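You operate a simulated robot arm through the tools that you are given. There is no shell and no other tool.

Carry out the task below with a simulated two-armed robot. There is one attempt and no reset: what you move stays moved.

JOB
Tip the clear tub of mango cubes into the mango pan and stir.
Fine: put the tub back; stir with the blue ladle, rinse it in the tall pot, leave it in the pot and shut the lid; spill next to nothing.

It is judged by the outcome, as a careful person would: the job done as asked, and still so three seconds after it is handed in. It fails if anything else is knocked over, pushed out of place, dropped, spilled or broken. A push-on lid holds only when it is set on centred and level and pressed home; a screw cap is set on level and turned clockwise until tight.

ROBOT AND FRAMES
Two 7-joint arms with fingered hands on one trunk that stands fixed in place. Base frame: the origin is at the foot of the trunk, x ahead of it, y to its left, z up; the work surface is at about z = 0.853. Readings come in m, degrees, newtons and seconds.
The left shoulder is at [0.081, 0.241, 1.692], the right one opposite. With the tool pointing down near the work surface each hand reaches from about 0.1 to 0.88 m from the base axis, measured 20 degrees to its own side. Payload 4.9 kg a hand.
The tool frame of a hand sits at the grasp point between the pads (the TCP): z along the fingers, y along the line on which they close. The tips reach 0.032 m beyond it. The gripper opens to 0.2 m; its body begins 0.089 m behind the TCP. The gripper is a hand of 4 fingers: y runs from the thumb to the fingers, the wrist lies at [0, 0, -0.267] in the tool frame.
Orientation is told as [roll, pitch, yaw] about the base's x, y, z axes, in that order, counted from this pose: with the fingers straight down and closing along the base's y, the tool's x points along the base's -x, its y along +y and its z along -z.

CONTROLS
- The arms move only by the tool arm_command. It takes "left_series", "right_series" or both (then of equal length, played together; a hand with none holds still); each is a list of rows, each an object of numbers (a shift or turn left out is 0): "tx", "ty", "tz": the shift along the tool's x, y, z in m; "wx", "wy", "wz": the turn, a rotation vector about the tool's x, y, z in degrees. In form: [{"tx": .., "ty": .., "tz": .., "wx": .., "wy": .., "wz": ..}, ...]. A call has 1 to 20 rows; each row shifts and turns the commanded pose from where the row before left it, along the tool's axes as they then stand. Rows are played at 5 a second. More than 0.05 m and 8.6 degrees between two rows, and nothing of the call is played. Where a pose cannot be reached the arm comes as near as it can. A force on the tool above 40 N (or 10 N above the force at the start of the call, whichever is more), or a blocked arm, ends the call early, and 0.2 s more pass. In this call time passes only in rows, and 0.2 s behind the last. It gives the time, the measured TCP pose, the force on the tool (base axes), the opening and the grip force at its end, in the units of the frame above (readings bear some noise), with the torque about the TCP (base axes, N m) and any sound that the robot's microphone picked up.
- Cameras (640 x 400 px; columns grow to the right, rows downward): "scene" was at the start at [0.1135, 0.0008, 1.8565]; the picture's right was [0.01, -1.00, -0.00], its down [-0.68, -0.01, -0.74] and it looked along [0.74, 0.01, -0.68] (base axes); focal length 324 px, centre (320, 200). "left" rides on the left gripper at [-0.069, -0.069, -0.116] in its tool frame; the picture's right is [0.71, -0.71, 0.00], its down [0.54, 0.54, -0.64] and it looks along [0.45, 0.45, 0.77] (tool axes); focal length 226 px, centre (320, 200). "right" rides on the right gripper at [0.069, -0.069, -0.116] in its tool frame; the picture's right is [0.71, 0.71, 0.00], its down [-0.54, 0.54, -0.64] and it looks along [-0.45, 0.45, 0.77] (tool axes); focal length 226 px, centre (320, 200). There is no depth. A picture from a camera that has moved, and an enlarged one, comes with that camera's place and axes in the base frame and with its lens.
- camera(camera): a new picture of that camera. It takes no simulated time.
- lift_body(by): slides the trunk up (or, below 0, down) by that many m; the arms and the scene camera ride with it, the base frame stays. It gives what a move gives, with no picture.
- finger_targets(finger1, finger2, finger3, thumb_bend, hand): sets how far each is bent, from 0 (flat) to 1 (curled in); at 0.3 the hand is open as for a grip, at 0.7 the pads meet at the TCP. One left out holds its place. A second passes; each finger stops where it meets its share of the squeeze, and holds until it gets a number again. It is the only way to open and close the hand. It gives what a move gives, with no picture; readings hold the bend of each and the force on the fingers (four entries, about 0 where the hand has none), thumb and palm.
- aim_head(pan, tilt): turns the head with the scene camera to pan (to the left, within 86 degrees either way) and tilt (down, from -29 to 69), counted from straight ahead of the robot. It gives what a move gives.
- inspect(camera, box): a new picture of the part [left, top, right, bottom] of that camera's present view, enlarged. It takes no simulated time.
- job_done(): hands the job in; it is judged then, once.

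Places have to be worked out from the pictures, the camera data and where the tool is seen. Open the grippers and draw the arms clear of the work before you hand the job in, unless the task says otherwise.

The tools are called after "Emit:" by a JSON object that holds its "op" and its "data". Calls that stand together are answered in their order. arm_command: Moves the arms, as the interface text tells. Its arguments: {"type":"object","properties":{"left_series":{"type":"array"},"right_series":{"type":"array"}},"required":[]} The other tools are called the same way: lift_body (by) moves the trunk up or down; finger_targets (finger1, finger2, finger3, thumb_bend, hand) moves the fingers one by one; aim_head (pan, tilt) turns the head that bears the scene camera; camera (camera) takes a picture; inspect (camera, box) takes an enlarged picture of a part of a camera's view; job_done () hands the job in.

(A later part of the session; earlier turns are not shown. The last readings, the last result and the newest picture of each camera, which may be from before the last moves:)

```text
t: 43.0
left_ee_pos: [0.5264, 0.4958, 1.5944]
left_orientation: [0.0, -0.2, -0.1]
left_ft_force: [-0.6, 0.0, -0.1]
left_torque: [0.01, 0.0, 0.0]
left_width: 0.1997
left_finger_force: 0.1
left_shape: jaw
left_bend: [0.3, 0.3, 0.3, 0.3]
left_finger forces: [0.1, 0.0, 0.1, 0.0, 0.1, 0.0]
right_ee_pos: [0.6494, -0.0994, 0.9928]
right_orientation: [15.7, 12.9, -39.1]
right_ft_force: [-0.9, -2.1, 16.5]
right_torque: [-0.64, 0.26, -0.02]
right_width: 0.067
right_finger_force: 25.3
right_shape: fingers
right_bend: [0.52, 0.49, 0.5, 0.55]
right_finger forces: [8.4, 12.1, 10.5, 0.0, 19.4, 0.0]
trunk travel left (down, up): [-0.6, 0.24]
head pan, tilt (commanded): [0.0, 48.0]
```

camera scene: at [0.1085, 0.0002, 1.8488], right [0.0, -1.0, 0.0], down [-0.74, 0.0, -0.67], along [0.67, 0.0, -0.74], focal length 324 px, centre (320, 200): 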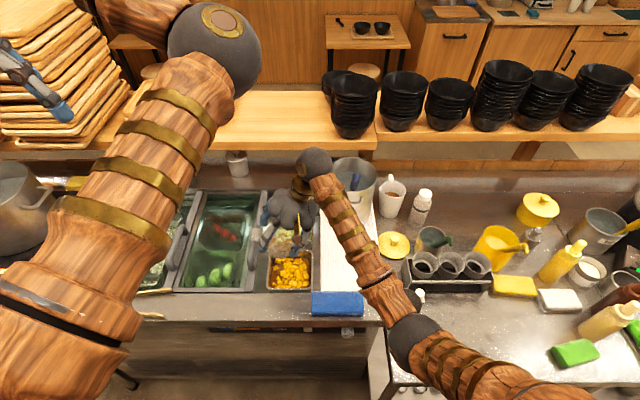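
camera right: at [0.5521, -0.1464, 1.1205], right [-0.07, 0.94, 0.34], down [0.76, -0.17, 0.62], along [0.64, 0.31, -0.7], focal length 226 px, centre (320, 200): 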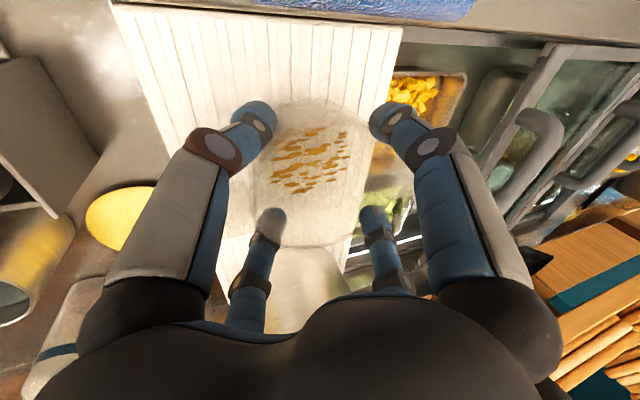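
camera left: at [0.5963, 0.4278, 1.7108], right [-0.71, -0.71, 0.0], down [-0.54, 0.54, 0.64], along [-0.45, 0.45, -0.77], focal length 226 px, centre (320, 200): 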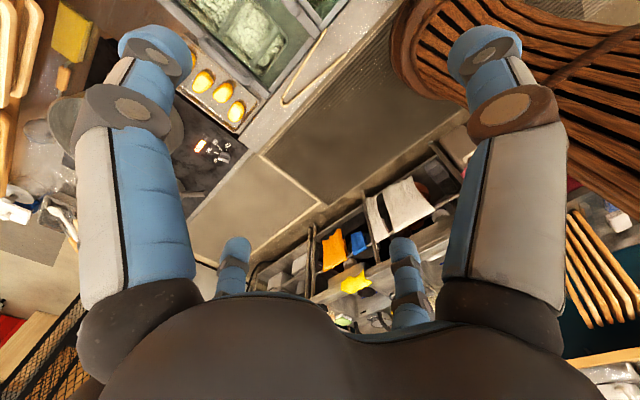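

The tub is on the board (16 N). I ease up 1.5 mm and open the fingers gently.

Emit:
{"op": "arm_command", "data": {"right_series": [{"tx": 0.0003, "ty": 0.0004, "tz": -0.0014}]}}

Emit:
{"op": "finger_targets", "data": {"hand": "right", "finger1": 0.44, "finger2": 0.44, "finger3": 0.44, "thumb_bend": 0.44}}

Emit:
{"op": "camera", "data": {"camera": "right"}}

Emit:
{"op": "inspect", "data": {"camera": "scene", "box": [290, 180, 410, 290]}}

```text
t: 43.4
left_ee_pos: [0.5271, 0.4959, 1.593]
left_orientation: [0.0, -0.2, -0.1]
left_ft_force: [-0.3, -0.4, 0.5]
left_torque: [0.01, -0.05, -0.01]
left_width: 0.1998
left_finger_force: 0.1
left_shape: jaw
left_bend: [0.3, 0.3, 0.3, 0.3]
left_finger forces: [0.0, 0.0, 0.0, 0.0, 0.1, 0.1]
right_ee_pos: [0.6476, -0.0994, 0.9944]
right_orientation: [15.6, 12.9, -39.1]
right_ft_force: [0.4, -2.1, 14.8]
right_torque: [-0.62, 0.12, 0.02]
right_width: 0.0668
right_finger_force: 24.7
right_shape: fingers
right_bend: [0.52, 0.49, 0.5, 0.55]
right_finger forces: [8.4, 12.0, 10.7, 0.0, 18.9, 0.1]
trunk travel left (down, up): [-0.6, 0.24]
head pan, tilt (commanded): [0.0, 48.0]
```

```text
t: 44.4
left_ee_pos: [0.5298, 0.4955, 1.5936]
left_orientation: [0.0, 0.0, 0.0]
left_ft_force: [-0.3, 0.1, 0.0]
left_torque: [0.03, 0.01, 0.03]
left_width: 0.1999
left_finger_force: 0.2
left_shape: jaw
left_bend: [0.3, 0.3, 0.3, 0.3]
left_finger forces: [0.1, 0.1, 0.0, 0.0, 0.0, 0.1]
right_ee_pos: [0.65, -0.1003, 0.9939]
right_orientation: [15.5, 12.9, -39.1]
right_ft_force: [0.2, 0.3, 0.1]
right_torque: [0.0, -0.02, 0.0]
right_width: 0.0908
right_finger_force: 0.1
right_shape: fingers
right_bend: [0.44, 0.44, 0.44, 0.44]
right_finger forces: [0.0, 0.0, 0.0, 0.0, 0.0, 0.0]
trunk travel left (down, up): [-0.6, 0.24]
head pan, tilt (commanded): [0.0, 48.0]
```

```text
taken
camera right: at [0.5526, -0.1461, 1.1003], right [-0.07, 0.94, 0.34], down [0.76, -0.17, 0.62], along [0.64, 0.31, -0.7], focal length 226 px, centre (320, 200)
```

right: 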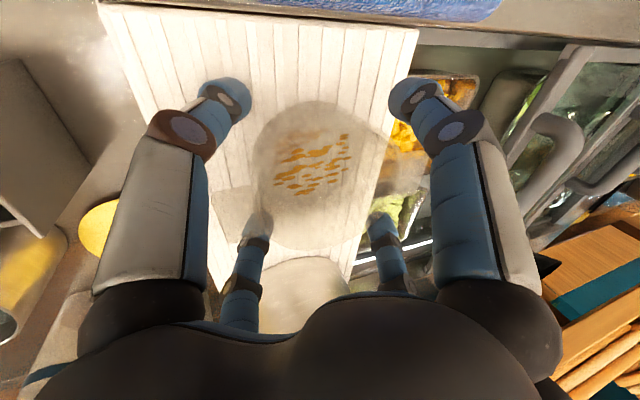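

```text
3.64 times, centred on (350, 235) of scene
camera zoom: at [0.1095, 0.0001, 1.8487], right [0.0, -1.0, 0.0], down [-0.74, 0.0, -0.67], along [0.67, 0.0, -0.74], focal length 1178 px, centre (211, 73)
```

zoom: 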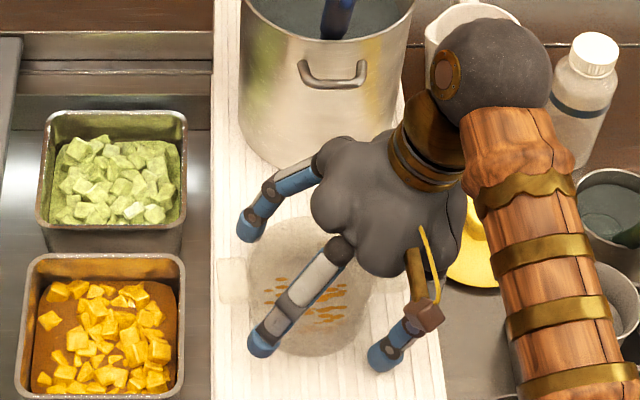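

Released; the tub stands level in its place. I lift straight up 8 cm and look.

Emit:
{"op": "arm_command", "data": {"right_series": [{"tx": 0.0022, "ty": 0.0026, "tz": -0.0094}, {"tx": 0.0056, "ty": 0.0065, "tz": -0.0235}, {"tx": 0.0056, "ty": 0.0065, "tz": -0.0235}, {"tx": 0.0056, "ty": 0.0065, "tz": -0.0235}]}}

Emit:
{"op": "inspect", "data": {"camera": "scene", "box": [250, 150, 430, 310]}}

Emit:
{"op": "camera", "data": {"camera": "right"}}

```text
t: 45.4
left_ee_pos: [0.5286, 0.4952, 1.5929]
left_orientation: [0.0, 0.0, 0.0]
left_ft_force: [-0.2, 0.8, -0.1]
left_torque: [0.0, 0.0, 0.02]
left_width: 0.1998
left_finger_force: 0.0
left_shape: jaw
left_bend: [0.3, 0.3, 0.3, 0.3]
left_finger forces: [0.1, 0.1, 0.0, 0.1, 0.0, 0.0]
right_ee_pos: [0.6489, -0.0999, 1.0793]
right_orientation: [15.4, 13.0, -39.3]
right_ft_force: [0.5, 0.0, 0.5]
right_torque: [0.01, -0.02, -0.02]
right_width: 0.0906
right_finger_force: 0.0
right_shape: fingers
right_bend: [0.44, 0.44, 0.44, 0.44]
right_finger forces: [0.0, 0.0, 0.1, 0.1, 0.0, 0.0]
trunk travel left (down, up): [-0.6, 0.24]
head pan, tilt (commanded): [0.0, 48.0]
```

```text
2.50 times, centred on (340, 230) of scene
camera zoom: at [0.1088, 0.0002, 1.8487], right [0.0, -1.0, 0.0], down [-0.74, 0.0, -0.67], along [0.67, 0.0, -0.74], focal length 810 px, centre (270, 125)
```

zoom: 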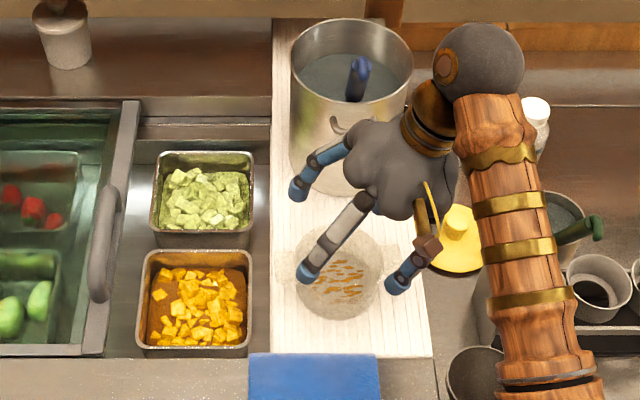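

```text
taken
camera right: at [0.5515, -0.1453, 1.1857], right [-0.07, 0.94, 0.34], down [0.76, -0.17, 0.62], along [0.64, 0.31, -0.7], focal length 226 px, centre (320, 200)
```

right: 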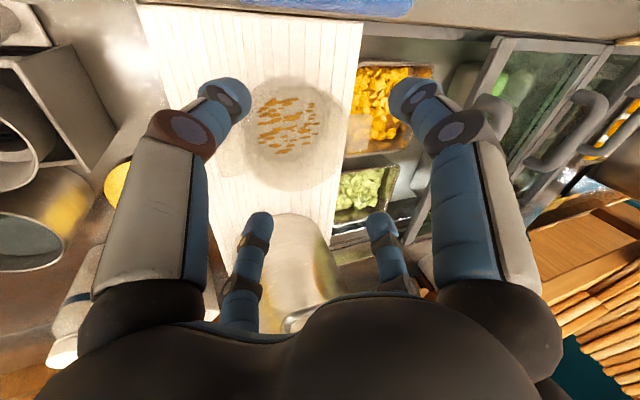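

The tub stands empty in its place and the pan holds the mango. I draw the right hand back and up, level it, and look at the ladle from closer.

Emit:
{"op": "arm_command", "data": {"right_series": [{"tx": 0.0273, "ty": -0.0067, "tz": -0.0352}, {"tx": 0.0273, "ty": -0.0067, "tz": -0.0352}, {"tx": 0.0273, "ty": -0.0067, "tz": -0.0352}, {"tx": 0.0273, "ty": -0.0067, "tz": -0.0352}, {"wx": 5.03, "wy": -4.37}, {"wx": 5.03, "wy": -4.37}, {"wx": 5.03, "wy": -4.37}, {"wz": 4}]}}

Emit:
{"op": "finger_targets", "data": {"hand": "right", "finger1": 0.3, "finger2": 0.3, "finger3": 0.3, "thumb_bend": 0.3}}

Emit:
{"op": "camera", "data": {"camera": "right"}}

Emit:
{"op": "inspect", "data": {"camera": "scene", "box": [280, 140, 440, 270]}}

```text
t: 47.2
left_ee_pos: [0.5281, 0.4951, 1.5938]
left_orientation: [0.0, 0.1, 0.0]
left_ft_force: [-0.6, 0.9, -1.4]
left_torque: [-0.01, -0.01, -0.02]
left_width: 0.1999
left_finger_force: 0.0
left_shape: jaw
left_bend: [0.3, 0.3, 0.3, 0.3]
left_finger forces: [0.1, 0.0, 0.0, 0.1, 0.1, 0.0]
right_ee_pos: [0.5488, -0.1016, 1.2285]
right_orientation: [0.1, -0.1, -45.0]
right_ft_force: [0.1, 0.2, -1.1]
right_torque: [0.0, 0.01, -0.03]
right_width: 0.0911
right_finger_force: 0.1
right_shape: fingers
right_bend: [0.44, 0.44, 0.44, 0.44]
right_finger forces: [0.0, 0.0, 0.0, 0.0, 0.1, 0.1]
trunk travel left (down, up): [-0.6, 0.24]
head pan, tilt (commanded): [0.0, 48.0]
```

```text
t: 48.2
left_ee_pos: [0.5283, 0.4942, 1.5922]
left_orientation: [0.0, 0.0, 0.0]
left_ft_force: [-0.2, -0.3, 0.3]
left_torque: [0.0, 0.02, -0.03]
left_width: 0.1998
left_finger_force: 0.1
left_shape: jaw
left_bend: [0.3, 0.3, 0.3, 0.3]
left_finger forces: [0.1, 0.0, 0.0, 0.0, 0.0, 0.1]
right_ee_pos: [0.5498, -0.1008, 1.2284]
right_orientation: [0.2, 0.1, -44.9]
right_ft_force: [-0.5, 0.9, -1.0]
right_torque: [-0.02, 0.01, -0.01]
right_width: 0.1398
right_finger_force: 0.1
right_shape: fingers
right_bend: [0.3, 0.3, 0.3, 0.3]
right_finger forces: [0.1, 0.0, 0.0, 0.0, 0.0, 0.1]
trunk travel left (down, up): [-0.6, 0.24]
head pan, tilt (commanded): [0.0, 48.0]
```

```text
taken
camera right: at [0.4518, -0.1011, 1.3445], right [0.0, 1.0, 0.0], down [0.77, 0.0, 0.64], along [0.64, 0.0, -0.77], focal length 226 px, centre (320, 200)
```

right: 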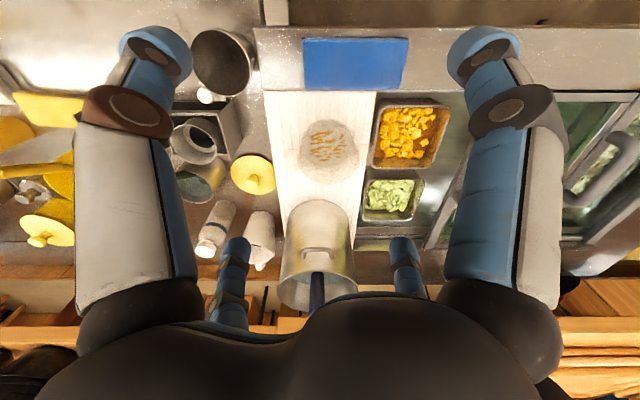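

```text
3.08 times, centred on (360, 205) of scene
camera zoom: at [0.1093, 0.0001, 1.8487], right [0.0, -1.0, 0.0], down [-0.74, 0.0, -0.67], along [0.67, 0.0, -0.74], focal length 997 px, centre (197, 185)
```

zoom: 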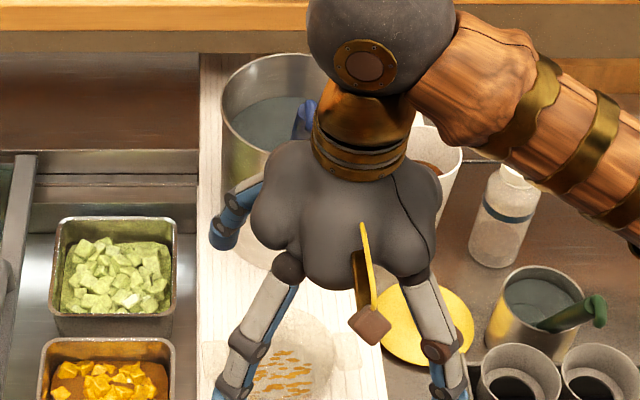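

I bring the right hand over to the right side to view the ladle and pot from the side with its camera.

Emit:
{"op": "arm_command", "data": {"right_series": [{"tx": -0.0404, "ty": -0.0101, "tz": -0.01}, {"tx": -0.0404, "ty": -0.0101, "tz": -0.01}, {"tx": -0.0404, "ty": -0.0101, "tz": -0.01}, {"tx": -0.0404, "ty": -0.0101, "tz": -0.01}, {"tx": -0.0404, "ty": -0.0101, "tz": -0.01}, {"tx": -0.0404, "ty": -0.0101, "tz": -0.01}, {"tx": -0.0404, "ty": -0.0101, "tz": -0.01}, {"wz": -7.5}, {"wz": -7.5}, {"wz": -7.5}, {"wz": -7.5}, {"wz": -7.5}, {"wz": -7.5}]}}

Emit:
{"op": "camera", "data": {"camera": "right"}}

Emit:
{"op": "inspect", "data": {"camera": "right", "box": [240, 120, 440, 290]}}

Emit:
{"op": "inspect", "data": {"camera": "scene", "box": [290, 130, 430, 250]}}

```text
t: 51.0
left_ee_pos: [0.5286, 0.4955, 1.5935]
left_orientation: [0.0, 0.0, 0.0]
left_ft_force: [-0.9, -0.2, 0.1]
left_torque: [-0.01, 0.01, 0.02]
left_width: 0.2
left_finger_force: 0.1
left_shape: jaw
left_bend: [0.3, 0.3, 0.3, 0.3]
left_finger forces: [0.0, 0.1, 0.0, 0.1, 0.0, 0.0]
right_ee_pos: [0.6993, -0.35, 1.2967]
right_orientation: [0.2, -0.1, 0.3]
right_ft_force: [0.4, 0.1, 0.4]
right_torque: [0.0, -0.01, 0.02]
right_width: 0.1399
right_finger_force: 0.2
right_shape: fingers
right_bend: [0.3, 0.3, 0.3, 0.3]
right_finger forces: [0.1, 0.1, 0.0, 0.1, 0.1, 0.0]
trunk travel left (down, up): [-0.6, 0.24]
head pan, tilt (commanded): [0.0, 48.0]
```

```text
taken
camera right: at [0.6307, -0.4195, 1.414], right [-0.71, 0.7, 0.0], down [0.54, 0.54, 0.65], along [0.45, 0.46, -0.76], focal length 226 px, centre (320, 200)
```

right: 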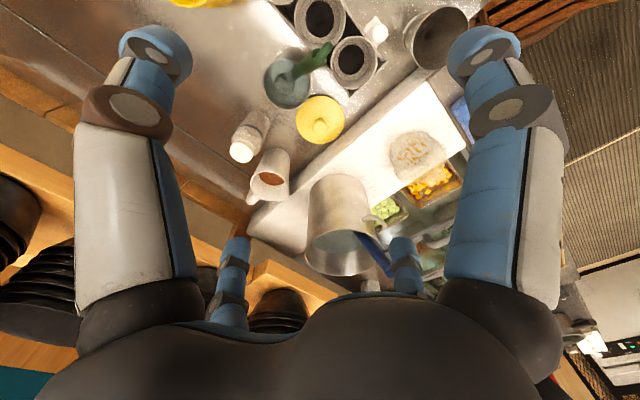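

```text
2.35 times, centred on (340, 205) of right
camera zoom: at [0.6307, -0.4195, 1.414], right [-0.71, 0.7, 0.0], down [0.54, 0.54, 0.65], along [0.45, 0.46, -0.76], focal length 532 px, centre (273, 188)
```

zoom: 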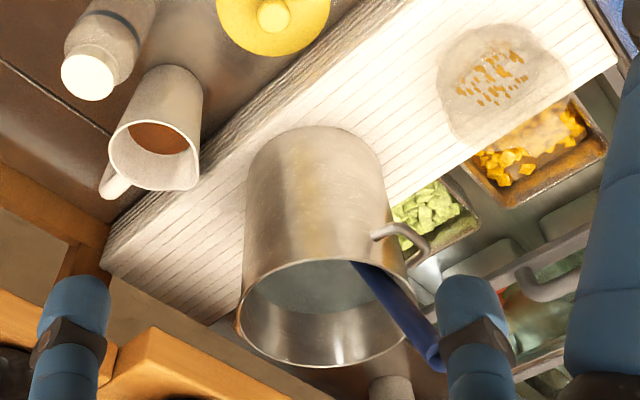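

```text
3.33 times, centred on (360, 190) of scene
camera zoom: at [0.1091, -0.0001, 1.8487], right [0.0, -1.0, 0.0], down [-0.74, 0.0, -0.67], along [0.67, 0.0, -0.74], focal length 1080 px, centre (187, 233)
```

zoom: 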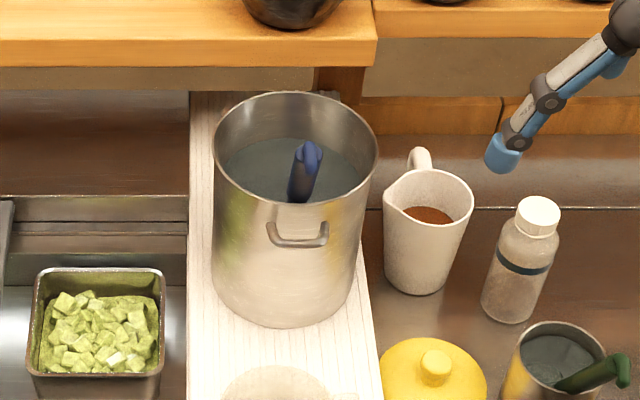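

From the side view I fix the pot rim centre at (0.879, -0.106), z 1.118, and the ladle shaft running from (0.823, -0.110, 1.10) up to its hook end near (0.78, -0.104, 1.205), about 23–25° from vertical. I bring the hand above it, yaw -45 and pitched -25 so the tool axis lies along the shaft.

Emit:
{"op": "arm_command", "data": {"right_series": [{"ty": 0.0407, "tz": -0.0142}, {"ty": 0.0407, "tz": -0.0142}, {"ty": 0.0407, "tz": -0.0142}, {"ty": 0.0407, "tz": -0.0142}, {"ty": 0.0407, "tz": -0.0142}, {"ty": 0.0407, "tz": -0.0142}, {"wz": 7.5}, {"wz": 7.5}, {"wz": 7.5}, {"wz": 7.5}, {"wz": 7.5}, {"wz": 7.5}, {"wx": -5.89, "wy": -5.89}, {"wx": -5.89, "wy": -5.89}, {"wx": -5.89, "wy": -5.89}]}}

Emit:
{"op": "camera", "data": {"camera": "right"}}

Emit:
{"op": "camera", "data": {"camera": "scene"}}

```text
t: 54.2
left_ee_pos: [0.529, 0.4943, 1.5937]
left_orientation: [0.0, -0.1, -0.1]
left_ft_force: [-0.5, 0.6, 0.2]
left_torque: [-0.01, -0.02, -0.03]
left_width: 0.2
left_finger_force: 0.1
left_shape: jaw
left_bend: [0.3, 0.3, 0.3, 0.3]
left_finger forces: [0.0, 0.0, 0.0, 0.1, 0.0, 0.1]
right_ee_pos: [0.6983, -0.1077, 1.384]
right_orientation: [18.5, -17.4, -47.9]
right_ft_force: [-0.1, -0.7, -0.1]
right_torque: [0.0, 0.01, 0.01]
right_width: 0.1398
right_finger_force: 0.1
right_shape: fingers
right_bend: [0.3, 0.3, 0.3, 0.3]
right_finger forces: [0.1, 0.1, 0.1, 0.0, 0.0, 0.0]
trunk travel left (down, up): [-0.6, 0.24]
head pan, tilt (commanded): [0.0, 48.0]
```

```text
taken
camera right: at [0.5613, -0.1074, 1.4481], right [0.0, 1.0, 0.0], down [0.42, 0.0, 0.91], along [0.91, 0.0, -0.42], focal length 226 px, centre (320, 200)
```

right: 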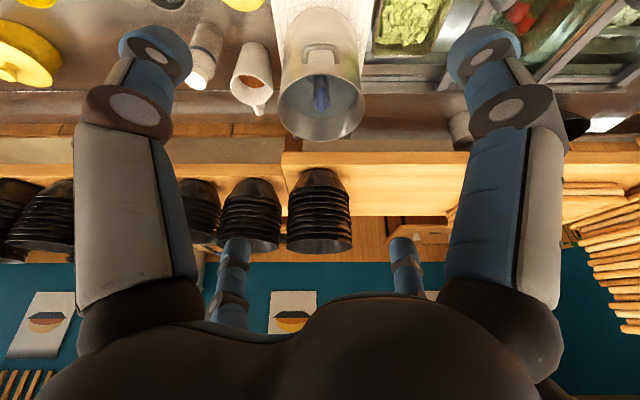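

```text
taken
camera scene: at [0.1085, -0.0004, 1.8488], right [0.0, -1.0, 0.0], down [-0.74, 0.0, -0.67], along [0.67, 0.0, -0.74], focal length 324 px, centre (320, 200)
```

scene: 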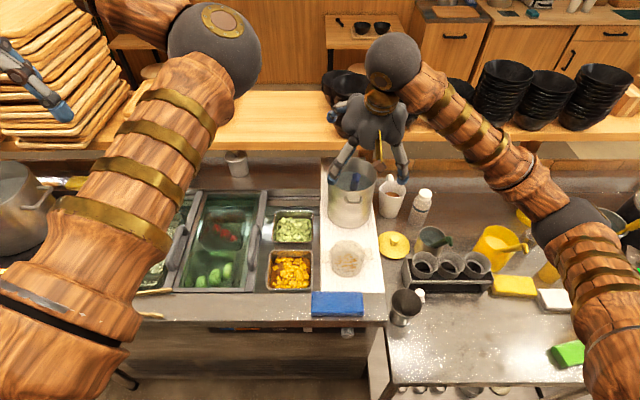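

Emit:
{"op": "inspect", "data": {"camera": "right", "box": [260, 40, 390, 150]}}

```text
3.64 times, centred on (325, 95) of right
camera zoom: at [0.5613, -0.1074, 1.4481], right [0.0, 1.0, 0.0], down [0.42, 0.0, 0.91], along [0.91, 0.0, -0.42], focal length 822 px, centre (302, 582)
```

zoom: 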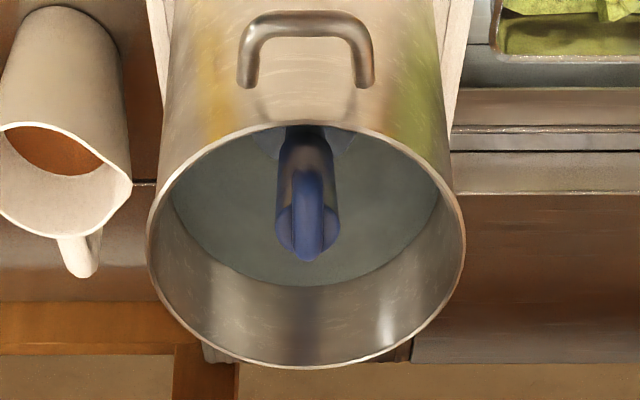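

The handle is about 27 mm thick, its hook curls toward me, and the side view gives a lean of about 21–22°. I trim the pitch to -22 and move to a pre-grasp 10 cm back along the shaft axis.

Emit:
{"op": "arm_command", "data": {"right_series": [{"wx": 2.12, "wy": 2.12}, {"tx": -0.0019, "ty": 0.0026, "tz": 0.0419}, {"tx": -0.0019, "ty": 0.0026, "tz": 0.0419}, {"tx": -0.0019, "ty": 0.0026, "tz": 0.0419}]}}

Emit:
{"op": "camera", "data": {"camera": "right"}}

Emit:
{"op": "inspect", "data": {"camera": "scene", "box": [290, 110, 430, 250]}}

```text
t: 55.2
left_ee_pos: [0.5288, 0.4958, 1.5924]
left_orientation: [0.0, 0.0, -0.1]
left_ft_force: [-0.6, -0.6, -0.2]
left_torque: [0.01, 0.0, 0.01]
left_width: 0.2
left_finger_force: 0.1
left_shape: jaw
left_bend: [0.3, 0.3, 0.3, 0.3]
left_finger forces: [0.0, 0.0, 0.0, 0.1, 0.0, 0.0]
right_ee_pos: [0.7555, -0.1038, 1.269]
right_orientation: [16.1, -15.2, -47.1]
right_ft_force: [0.0, 0.7, 0.4]
right_torque: [0.02, 0.01, 0.02]
right_width: 0.1401
right_finger_force: 0.1
right_shape: fingers
right_bend: [0.3, 0.3, 0.3, 0.3]
right_finger forces: [0.0, 0.0, 0.1, 0.1, 0.0, 0.0]
trunk travel left (down, up): [-0.6, 0.24]
head pan, tilt (commanded): [0.0, 48.0]
```

```text
taken
camera right: at [0.6221, -0.1047, 1.3407], right [0.0, 1.0, 0.0], down [0.47, 0.0, 0.88], along [0.88, 0.0, -0.47], focal length 226 px, centre (320, 200)
```

right: 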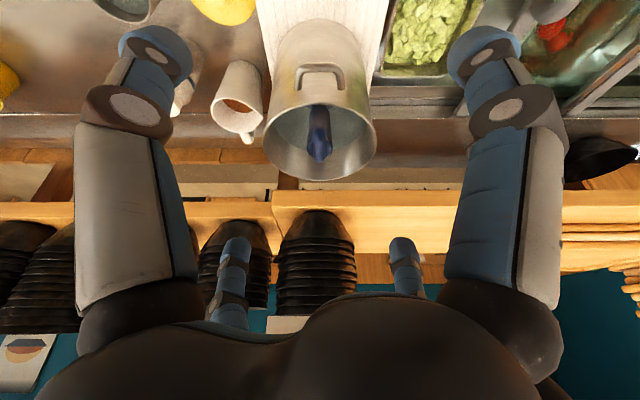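

```text
2.86 times, centred on (360, 180) of scene
camera zoom: at [0.1098, 0.0006, 1.8488], right [0.0, -1.0, 0.0], down [-0.74, 0.0, -0.67], along [0.67, 0.0, -0.74], focal length 926 px, centre (206, 257)
```

zoom: 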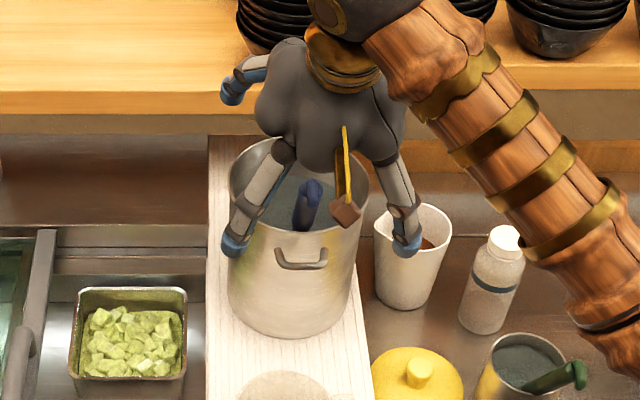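

The projected shaft matches the picture. I advance 10 cm along the shaft so the handle enters between the open fingers.

Emit:
{"op": "arm_command", "data": {"right_series": [{"tz": 0.025}, {"tz": 0.025}, {"tz": 0.025}, {"tz": 0.022}]}}

Emit:
{"op": "camera", "data": {"camera": "right"}}

Emit:
{"op": "inspect", "data": {"camera": "right", "box": [220, 90, 420, 260]}}

Emit:
{"op": "inspect", "data": {"camera": "scene", "box": [290, 130, 430, 250]}}

```text
t: 56.2
left_ee_pos: [0.5276, 0.4947, 1.5927]
left_orientation: [-0.1, 0.1, 0.0]
left_ft_force: [0.2, 0.1, 0.7]
left_torque: [0.01, 0.0, -0.02]
left_width: 0.1999
left_finger_force: 0.0
left_shape: jaw
left_bend: [0.3, 0.3, 0.3, 0.3]
left_finger forces: [0.1, 0.0, 0.0, 0.0, 0.1, 0.0]
right_ee_pos: [0.7911, -0.105, 1.1804]
right_orientation: [16.1, -15.2, -47.1]
right_ft_force: [0.8, -0.5, -0.5]
right_torque: [0.04, -0.02, -0.01]
right_width: 0.1399
right_finger_force: 0.0
right_shape: fingers
right_bend: [0.3, 0.3, 0.3, 0.3]
right_finger forces: [0.0, 0.1, 0.0, 0.1, 0.0, 0.0]
trunk travel left (down, up): [-0.6, 0.24]
head pan, tilt (commanded): [0.0, 48.0]
```

```text
taken
camera right: at [0.6582, -0.1046, 1.2519], right [0.0, 1.0, 0.0], down [0.47, 0.0, 0.88], along [0.88, 0.0, -0.47], focal length 226 px, centre (320, 200)
```

right: 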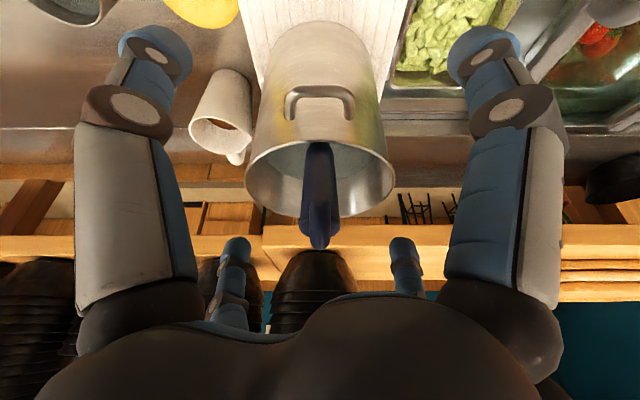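

```text
2.35 times, centred on (320, 175) of right
camera zoom: at [0.6582, -0.1046, 1.2519], right [0.0, 1.0, 0.0], down [0.47, 0.0, 0.88], along [0.88, 0.0, -0.47], focal length 532 px, centre (320, 259)
```

zoom: 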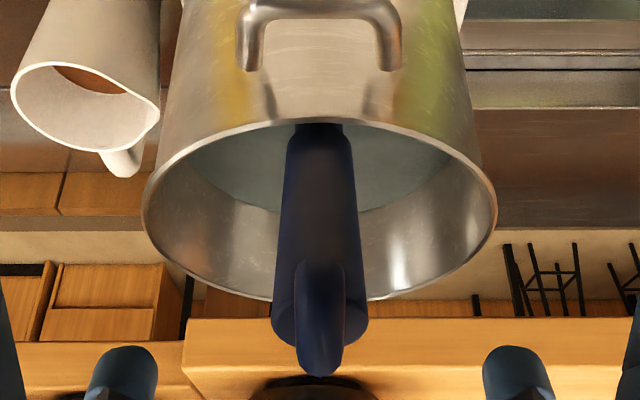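

```text
3.33 times, centred on (360, 190) of scene
camera zoom: at [0.1093, -0.0001, 1.8488], right [0.0, -1.0, 0.0], down [-0.74, 0.0, -0.67], along [0.67, 0.0, -0.74], focal length 1080 px, centre (187, 233)
```

zoom: 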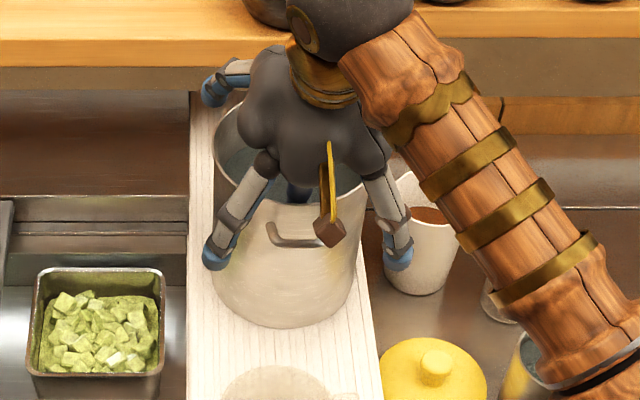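

The handle end sits about 3–4 cm above the grasp centre, centred between the fingers, and the tips are above the rim. I close all four fingers in two steps.

Emit:
{"op": "finger_targets", "data": {"hand": "right", "finger1": 0.58, "finger2": 0.58, "finger3": 0.58, "thumb_bend": 0.58}}

Emit:
{"op": "inspect", "data": {"camera": "right", "box": [200, 80, 440, 270]}}

```text
t: 57.2
left_ee_pos: [0.5285, 0.4945, 1.5933]
left_orientation: [0.0, -0.1, 0.0]
left_ft_force: [-0.5, 0.8, 0.1]
left_torque: [-0.01, -0.01, 0.0]
left_width: 0.1994
left_finger_force: 0.1
left_shape: jaw
left_bend: [0.3, 0.3, 0.3, 0.3]
left_finger forces: [0.0, 0.0, 0.0, 0.0, 0.1, 0.1]
right_ee_pos: [0.7925, -0.1061, 1.1801]
right_orientation: [16.0, -15.3, -47.1]
right_ft_force: [0.3, 0.2, -0.1]
right_torque: [0.0, -0.01, 0.0]
right_width: 0.0441
right_finger_force: 0.1
right_shape: fingers
right_bend: [0.57, 0.57, 0.57, 0.57]
right_finger forces: [0.0, 0.0, 0.0, 0.1, 0.0, 0.1]
trunk travel left (down, up): [-0.6, 0.24]
head pan, tilt (commanded): [0.0, 48.0]
```

```text
2.11 times, centred on (320, 175) of right
camera zoom: at [0.6577, -0.1043, 1.252], right [0.0, 1.0, 0.0], down [0.47, 0.0, 0.88], along [0.88, 0.0, -0.47], focal length 476 px, centre (320, 253)
```

zoom: 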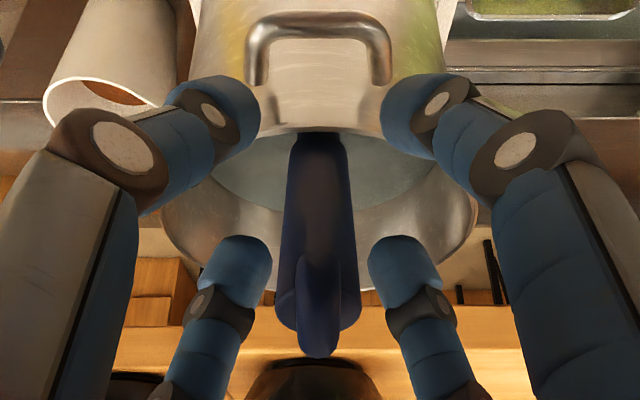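

The fingers are evenly around the handle. I close to a firm grip.

Emit:
{"op": "finger_targets", "data": {"hand": "right", "finger1": 0.68, "finger2": 0.68, "finger3": 0.68, "thumb_bend": 0.68}}

Emit:
{"op": "inspect", "data": {"camera": "right", "box": [200, 80, 440, 270]}}

Emit:
{"op": "inspect", "data": {"camera": "scene", "box": [290, 130, 430, 250]}}

```text
t: 58.2
left_ee_pos: [0.529, 0.4971, 1.5927]
left_orientation: [0.0, 0.0, 0.0]
left_ft_force: [0.0, -0.1, -0.4]
left_torque: [0.04, 0.01, -0.03]
left_width: 0.2
left_finger_force: 0.0
left_shape: jaw
left_bend: [0.3, 0.3, 0.3, 0.3]
left_finger forces: [0.0, 0.0, 0.0, 0.1, 0.0, 0.0]
right_ee_pos: [0.7903, -0.1035, 1.1799]
right_orientation: [16.1, -15.3, -47.0]
right_ft_force: [0.0, 0.2, -0.6]
right_torque: [0.02, 0.0, -0.02]
right_width: 0.0169
right_finger_force: 9.9
right_shape: fingers
right_bend: [0.65, 0.65, 0.65, 0.66]
right_finger forces: [4.5, 4.9, 4.3, 0.0, 5.7, 0.1]
trunk travel left (down, up): [-0.6, 0.24]
head pan, tilt (commanded): [0.0, 48.0]
```

```text
2.11 times, centred on (320, 175) of right
camera zoom: at [0.6577, -0.1043, 1.252], right [0.0, 1.0, 0.0], down [0.47, 0.0, 0.88], along [0.88, 0.0, -0.47], focal length 476 px, centre (320, 253)
```

zoom: 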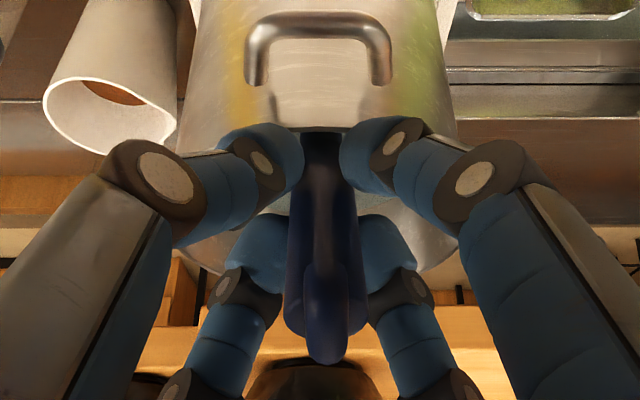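

```text
3.33 times, centred on (360, 190) of scene
camera zoom: at [0.1089, 0.0, 1.8487], right [0.0, -1.0, 0.0], down [-0.74, 0.0, -0.67], along [0.67, 0.0, -0.74], focal length 1080 px, centre (187, 233)
```

zoom: 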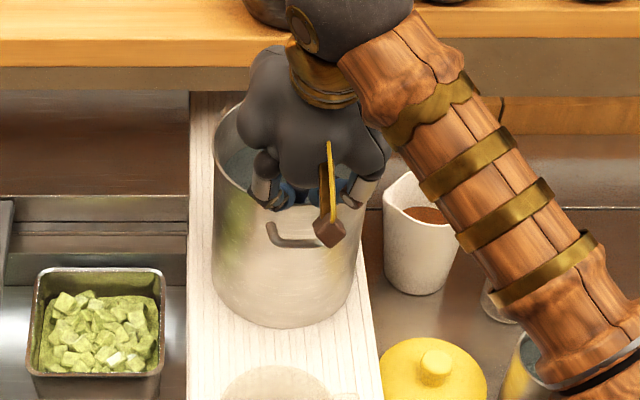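

All four fingers hold evenly. I tighten the grip, then lift a bit and swing the ladle upright around its bowl.

Emit:
{"op": "finger_targets", "data": {"hand": "right", "finger1": 0.8, "finger2": 0.8, "finger3": 0.8, "thumb_bend": 0.8}}

```text
t: 59.2
left_ee_pos: [0.5271, 0.4954, 1.5933]
left_orientation: [0.1, 0.0, 0.0]
left_ft_force: [0.5, -0.1, -0.1]
left_torque: [-0.03, 0.01, 0.01]
left_width: 0.1999
left_finger_force: 0.1
left_shape: jaw
left_bend: [0.3, 0.3, 0.3, 0.3]
left_finger forces: [0.0, 0.0, 0.1, 0.0, 0.0, 0.0]
right_ee_pos: [0.7919, -0.1041, 1.1811]
right_orientation: [16.1, -15.3, -47.1]
right_ft_force: [-1.1, 0.1, 3.0]
right_torque: [0.02, -0.2, 0.03]
right_width: 0.0001
right_finger_force: 19.0
right_shape: fingers
right_bend: [0.68, 0.63, 0.67, 0.74]
right_finger forces: [0.1, 12.3, 8.3, 0.0, 17.5, 0.1]
trunk travel left (down, up): [-0.6, 0.24]
head pan, tilt (commanded): [0.0, 48.0]
```

Emit:
{"op": "inspect", "data": {"camera": "right", "box": [200, 80, 440, 270]}}

```text
2.11 times, centred on (320, 175) of right
camera zoom: at [0.6574, -0.1042, 1.2524], right [0.0, 1.0, 0.0], down [0.47, 0.0, 0.88], along [0.88, 0.0, -0.47], focal length 476 px, centre (320, 253)
```

zoom: 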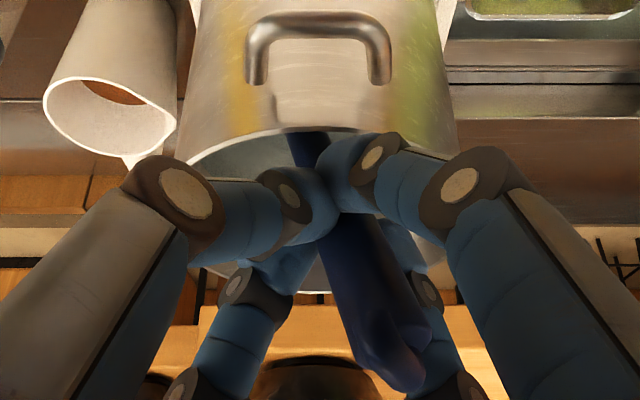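

The stronger thumb tilted the handle sideways within the grip. I loosen to a loose cage and see how the handle settles, then regrip with balanced targets.

Emit:
{"op": "finger_targets", "data": {"hand": "right", "finger1": 0.63, "finger2": 0.63, "finger3": 0.63, "thumb_bend": 0.63}}

Emit:
{"op": "inspect", "data": {"camera": "right", "box": [200, 80, 440, 270]}}

```text
t: 60.2
left_ee_pos: [0.5285, 0.4952, 1.5937]
left_orientation: [0.0, 0.0, 0.0]
left_ft_force: [1.0, 0.9, 0.1]
left_torque: [-0.01, 0.0, -0.01]
left_width: 0.1999
left_finger_force: 0.1
left_shape: jaw
left_bend: [0.3, 0.3, 0.3, 0.3]
left_finger forces: [0.0, 0.0, 0.0, 0.0, 0.1, 0.0]
right_ee_pos: [0.7918, -0.1041, 1.181]
right_orientation: [16.1, -15.3, -47.0]
right_ft_force: [0.1, 0.4, -0.5]
right_torque: [0.01, 0.04, 0.02]
right_width: 0.0218
right_finger_force: 0.1
right_shape: fingers
right_bend: [0.63, 0.63, 0.63, 0.63]
right_finger forces: [0.0, 0.0, 0.0, 0.0, 0.0, 0.1]
trunk travel left (down, up): [-0.6, 0.24]
head pan, tilt (commanded): [0.0, 48.0]
```

```text
2.11 times, centred on (320, 175) of right
camera zoom: at [0.658, -0.1044, 1.2519], right [0.0, 1.0, 0.0], down [0.47, 0.0, 0.88], along [0.88, 0.0, -0.47], focal length 476 px, centre (320, 253)
```

zoom: 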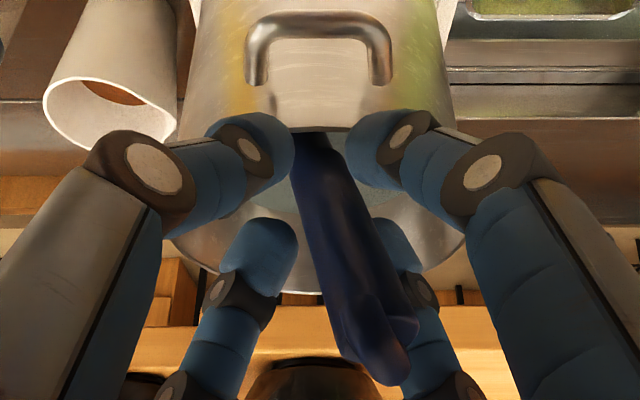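

The handle now leans about 11° toward +y and sits 5 mm left of centre. I tilt the hand to match that lean and shift slightly, then regrip evenly.

Emit:
{"op": "arm_command", "data": {"right_series": [{"tx": 0.0018, "ty": 0.0018, "wx": 3.89, "wy": -3.89}, {"tx": 0.0018, "ty": 0.0018, "wx": 3.89, "wy": -3.89}]}}

Emit:
{"op": "inspect", "data": {"camera": "right", "box": [200, 80, 440, 270]}}

```text
t: 60.8
left_ee_pos: [0.5285, 0.4974, 1.5923]
left_orientation: [0.0, 0.0, 0.0]
left_ft_force: [0.4, 0.1, -0.4]
left_torque: [-0.03, 0.01, -0.03]
left_width: 0.1999
left_finger_force: 0.1
left_shape: jaw
left_bend: [0.3, 0.3, 0.3, 0.3]
left_finger forces: [0.0, 0.0, 0.1, 0.0, 0.0, 0.0]
right_ee_pos: [0.7921, -0.0983, 1.1797]
right_orientation: [8.9, -22.9, -49.0]
right_ft_force: [0.6, 0.4, -0.2]
right_torque: [-0.05, 0.02, -0.02]
right_width: 0.0221
right_finger_force: 0.0
right_shape: fingers
right_bend: [0.63, 0.63, 0.63, 0.63]
right_finger forces: [0.0, 0.0, 0.1, 0.1, 0.0, 0.0]
trunk travel left (down, up): [-0.6, 0.24]
head pan, tilt (commanded): [0.0, 48.0]
```

```text
2.11 times, centred on (320, 175) of right
camera zoom: at [0.6589, -0.0756, 1.2499], right [0.07, 0.98, -0.18], down [0.47, 0.12, 0.87], along [0.88, -0.14, -0.46], focal length 476 px, centre (320, 253)
```

zoom: 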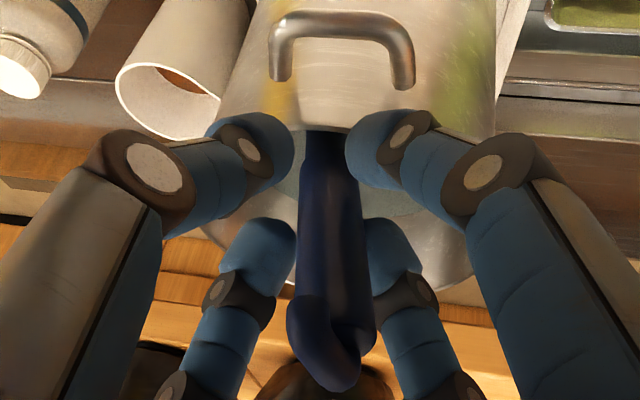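

Aligned now. I nudge 3 mm and regrip with a moderate balanced target.

Emit:
{"op": "arm_command", "data": {"right_series": [{"tx": 0.0021, "ty": 0.0021}]}}

Emit:
{"op": "finger_targets", "data": {"hand": "right", "finger1": 0.68, "finger2": 0.68, "finger3": 0.68, "thumb_bend": 0.68}}

Emit:
{"op": "inspect", "data": {"camera": "right", "box": [200, 80, 440, 270]}}

```text
t: 61.2
left_ee_pos: [0.5284, 0.4957, 1.5935]
left_orientation: [0.0, 0.0, 0.0]
left_ft_force: [0.4, -0.9, 0.9]
left_torque: [0.03, -0.01, 0.0]
left_width: 0.2001
left_finger_force: 0.0
left_shape: jaw
left_bend: [0.3, 0.3, 0.3, 0.3]
left_finger forces: [0.1, 0.0, 0.0, 0.0, 0.1, 0.1]
right_ee_pos: [0.7921, -0.0968, 1.1806]
right_orientation: [8.8, -22.8, -49.0]
right_ft_force: [0.0, -0.3, -0.9]
right_torque: [0.02, -0.01, 0.02]
right_width: 0.0221
right_finger_force: 0.0
right_shape: fingers
right_bend: [0.63, 0.63, 0.63, 0.63]
right_finger forces: [0.0, 0.0, 0.0, 0.1, 0.0, 0.0]
trunk travel left (down, up): [-0.6, 0.24]
head pan, tilt (commanded): [0.0, 48.0]
```

```text
t: 62.2
left_ee_pos: [0.5292, 0.496, 1.5933]
left_orientation: [0.0, 0.0, 0.1]
left_ft_force: [-0.3, -0.5, 0.2]
left_torque: [0.0, -0.01, 0.01]
left_width: 0.2001
left_finger_force: 0.0
left_shape: jaw
left_bend: [0.3, 0.3, 0.3, 0.3]
left_finger forces: [0.0, 0.0, 0.1, 0.0, 0.1, 0.0]
right_ee_pos: [0.7915, -0.0963, 1.1797]
right_orientation: [9.0, -22.9, -48.9]
right_ft_force: [2.7, 0.0, 0.5]
right_torque: [0.02, -0.07, 0.03]
right_width: 0.0103
right_finger_force: 5.5
right_shape: fingers
right_bend: [0.66, 0.66, 0.65, 0.67]
right_finger forces: [2.6, 3.6, 3.8, 0.1, 1.4, 0.0]
trunk travel left (down, up): [-0.6, 0.24]
head pan, tilt (commanded): [0.0, 48.0]
```

```text
2.11 times, centred on (320, 175) of right
camera zoom: at [0.6594, -0.0742, 1.2497], right [0.07, 0.98, -0.17], down [0.47, 0.12, 0.87], along [0.88, -0.14, -0.46], focal length 476 px, centre (320, 253)
```

zoom: 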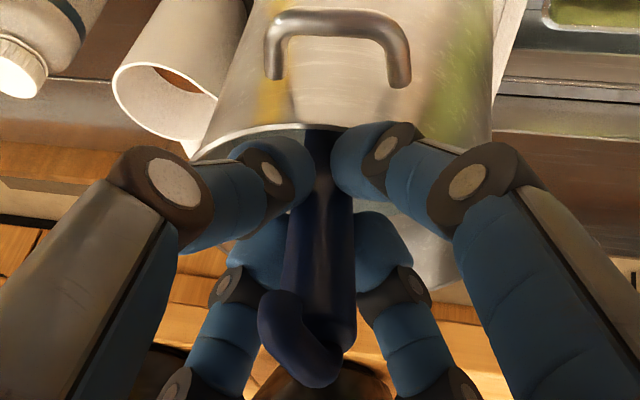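

Emit:
{"op": "finger_targets", "data": {"hand": "right", "finger1": 0.71, "finger2": 0.71, "finger3": 0.71, "thumb_bend": 0.71}}

Emit:
{"op": "inspect", "data": {"camera": "right", "box": [200, 80, 440, 270]}}

```text
t: 63.2
left_ee_pos: [0.5285, 0.4958, 1.5938]
left_orientation: [0.0, 0.0, 0.0]
left_ft_force: [0.7, -0.6, -1.2]
left_torque: [0.03, -0.02, 0.01]
left_width: 0.1997
left_finger_force: 0.1
left_shape: jaw
left_bend: [0.3, 0.3, 0.3, 0.3]
left_finger forces: [0.0, 0.0, 0.0, 0.0, 0.0, 0.0]
right_ee_pos: [0.7926, -0.0954, 1.18]
right_orientation: [9.0, -23.0, -48.9]
right_ft_force: [1.2, 0.1, -0.3]
right_torque: [0.02, -0.07, 0.01]
right_width: 0.0088
right_finger_force: 11.9
right_shape: fingers
right_bend: [0.66, 0.66, 0.66, 0.68]
right_finger forces: [5.8, 7.2, 6.5, 0.0, 5.3, 0.0]
trunk travel left (down, up): [-0.6, 0.24]
head pan, tilt (commanded): [0.0, 48.0]
```

```text
2.11 times, centred on (320, 175) of right
camera zoom: at [0.6595, -0.074, 1.2496], right [0.07, 0.98, -0.17], down [0.47, 0.12, 0.87], along [0.88, -0.14, -0.46], focal length 476 px, centre (320, 253)
```

zoom: 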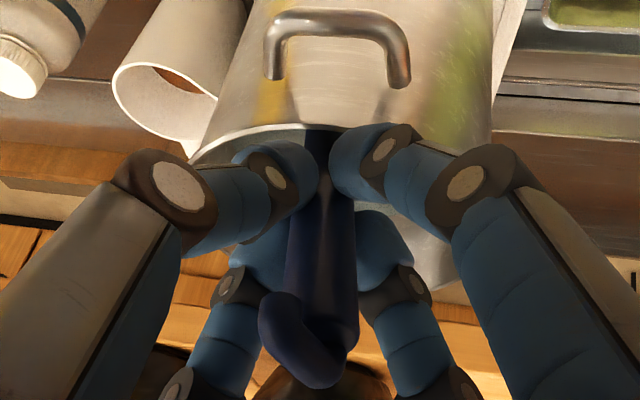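

Balanced at about 6 N each. One more small step tighter.

Emit:
{"op": "finger_targets", "data": {"hand": "right", "finger1": 0.73, "finger2": 0.73, "finger3": 0.73, "thumb_bend": 0.73}}

Emit:
{"op": "inspect", "data": {"camera": "right", "box": [200, 80, 440, 270]}}

```text
t: 64.2
left_ee_pos: [0.5295, 0.4962, 1.593]
left_orientation: [0.0, 0.1, 0.0]
left_ft_force: [0.2, 0.2, 0.5]
left_torque: [-0.02, -0.02, 0.03]
left_width: 0.2
left_finger_force: 0.0
left_shape: jaw
left_bend: [0.3, 0.3, 0.3, 0.3]
left_finger forces: [0.0, 0.0, 0.0, 0.0, 0.0, 0.0]
right_ee_pos: [0.7921, -0.0951, 1.179]
right_orientation: [8.9, -22.9, -48.9]
right_ft_force: [2.2, 1.1, -0.4]
right_torque: [0.05, -0.09, 0.03]
right_width: 0.0083
right_finger_force: 17.8
right_shape: fingers
right_bend: [0.66, 0.66, 0.66, 0.68]
right_finger forces: [8.4, 9.8, 8.8, 0.0, 8.4, 0.0]
trunk travel left (down, up): [-0.6, 0.24]
head pan, tilt (commanded): [0.0, 48.0]
```

```text
2.11 times, centred on (320, 175) of right
camera zoom: at [0.6595, -0.0741, 1.2496], right [0.07, 0.98, -0.17], down [0.47, 0.12, 0.87], along [0.88, -0.14, -0.46], focal length 476 px, centre (320, 253)
```

zoom: 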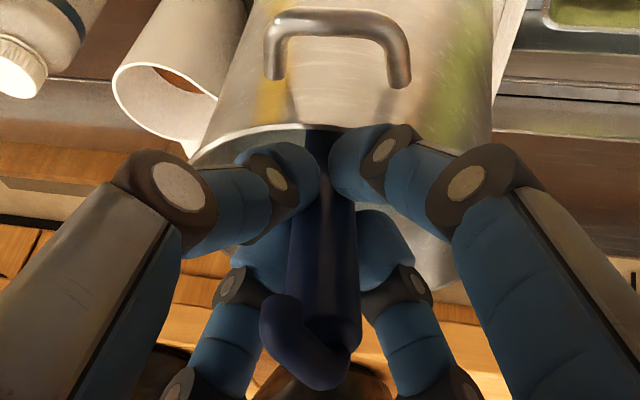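

The grip is firm and even (about 9 N each). I lift 3 cm, then rotate the ladle upright about its bowl while moving it to the pot's centre.

Emit:
{"op": "arm_command", "data": {"right_series": [{"tx": -0.0057, "ty": 0.0021, "tz": -0.0137}, {"tx": -0.0057, "ty": 0.0021, "tz": -0.0137}, {"tx": -0.0113, "ty": 0.0094, "tz": 0.0022, "wx": 1.45, "wy": 3.78}, {"tx": -0.0113, "ty": 0.0094, "tz": 0.0012, "wx": 1.45, "wy": 3.78}, {"tx": -0.0113, "ty": 0.0094, "tz": 0.0002, "wx": 1.45, "wy": 3.78}, {"tx": -0.0113, "ty": 0.0094, "tz": -0.0008, "wx": 1.45, "wy": 3.78}, {"tx": -0.0113, "ty": 0.0094, "tz": -0.0018, "wx": 1.45, "wy": 3.78}, {"tx": -0.0113, "ty": 0.0094, "tz": -0.0028, "wx": 1.45, "wy": 3.78}]}}

Emit:
{"op": "camera", "data": {"camera": "right"}}

Emit:
{"op": "inspect", "data": {"camera": "scene", "box": [270, 80, 450, 250]}}

```text
t: 66.0
left_ee_pos: [0.5291, 0.4964, 1.5936]
left_orientation: [-0.1, -0.1, 0.0]
left_ft_force: [-0.4, -0.2, -0.5]
left_torque: [-0.03, 0.01, 0.0]
left_width: 0.1999
left_finger_force: 0.0
left_shape: jaw
left_bend: [0.3, 0.3, 0.3, 0.3]
left_finger forces: [0.0, 0.1, 0.1, 0.0, 0.0, 0.0]
right_ee_pos: [0.8769, -0.1073, 1.2327]
right_orientation: [-0.3, -0.2, -47.1]
right_ft_force: [-0.1, -0.5, -1.2]
right_torque: [-0.03, 0.01, 0.01]
right_width: 0.0078
right_finger_force: 17.3
right_shape: fingers
right_bend: [0.66, 0.66, 0.66, 0.69]
right_finger forces: [8.5, 8.8, 8.2, 0.1, 9.3, 0.0]
trunk travel left (down, up): [-0.6, 0.24]
head pan, tilt (commanded): [0.0, 48.0]
```

```text
taken
camera right: at [0.7805, -0.1021, 1.3485], right [0.04, 1.0, -0.01], down [0.77, -0.02, 0.64], along [0.64, -0.03, -0.77], focal length 226 px, centre (320, 200)
```

right: 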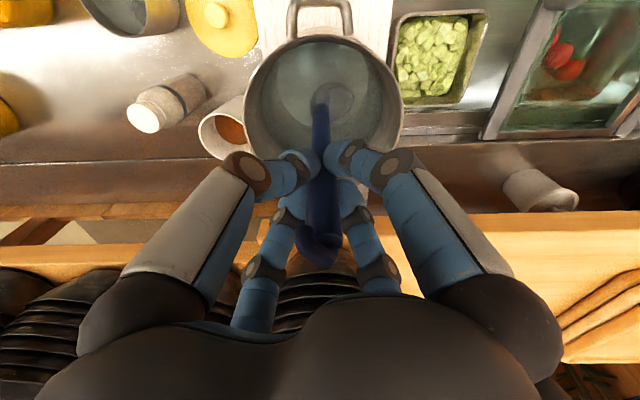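

```text
2.35 times, centred on (360, 165) of scene
camera zoom: at [0.1101, 0.0006, 1.8486], right [0.0, -1.0, 0.0], down [-0.74, 0.0, -0.67], along [0.67, 0.0, -0.74], focal length 762 px, centre (226, 282)
```

zoom: 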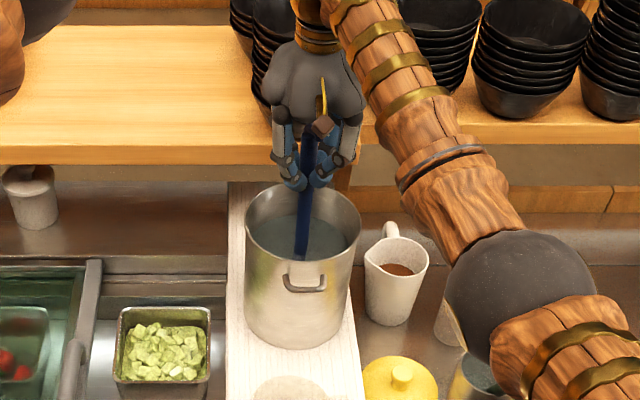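

Emit:
{"op": "inspect", "data": {"camera": "right", "box": [230, 30, 420, 190]}}

```text
2.50 times, centred on (325, 110) of right
camera zoom: at [0.7805, -0.1021, 1.3485], right [0.04, 1.0, -0.01], down [0.77, -0.02, 0.64], along [0.64, -0.03, -0.77], focal length 565 px, centre (308, 425)
```

zoom: 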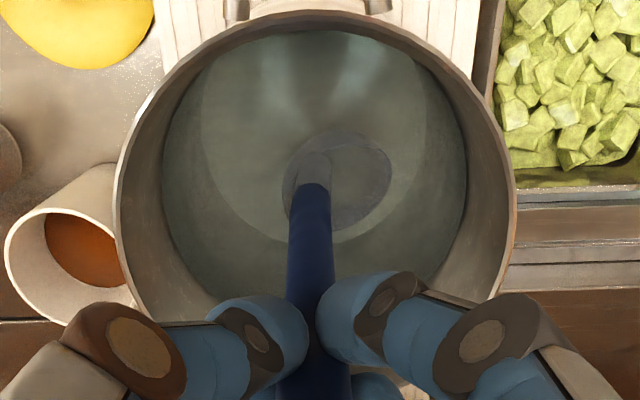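

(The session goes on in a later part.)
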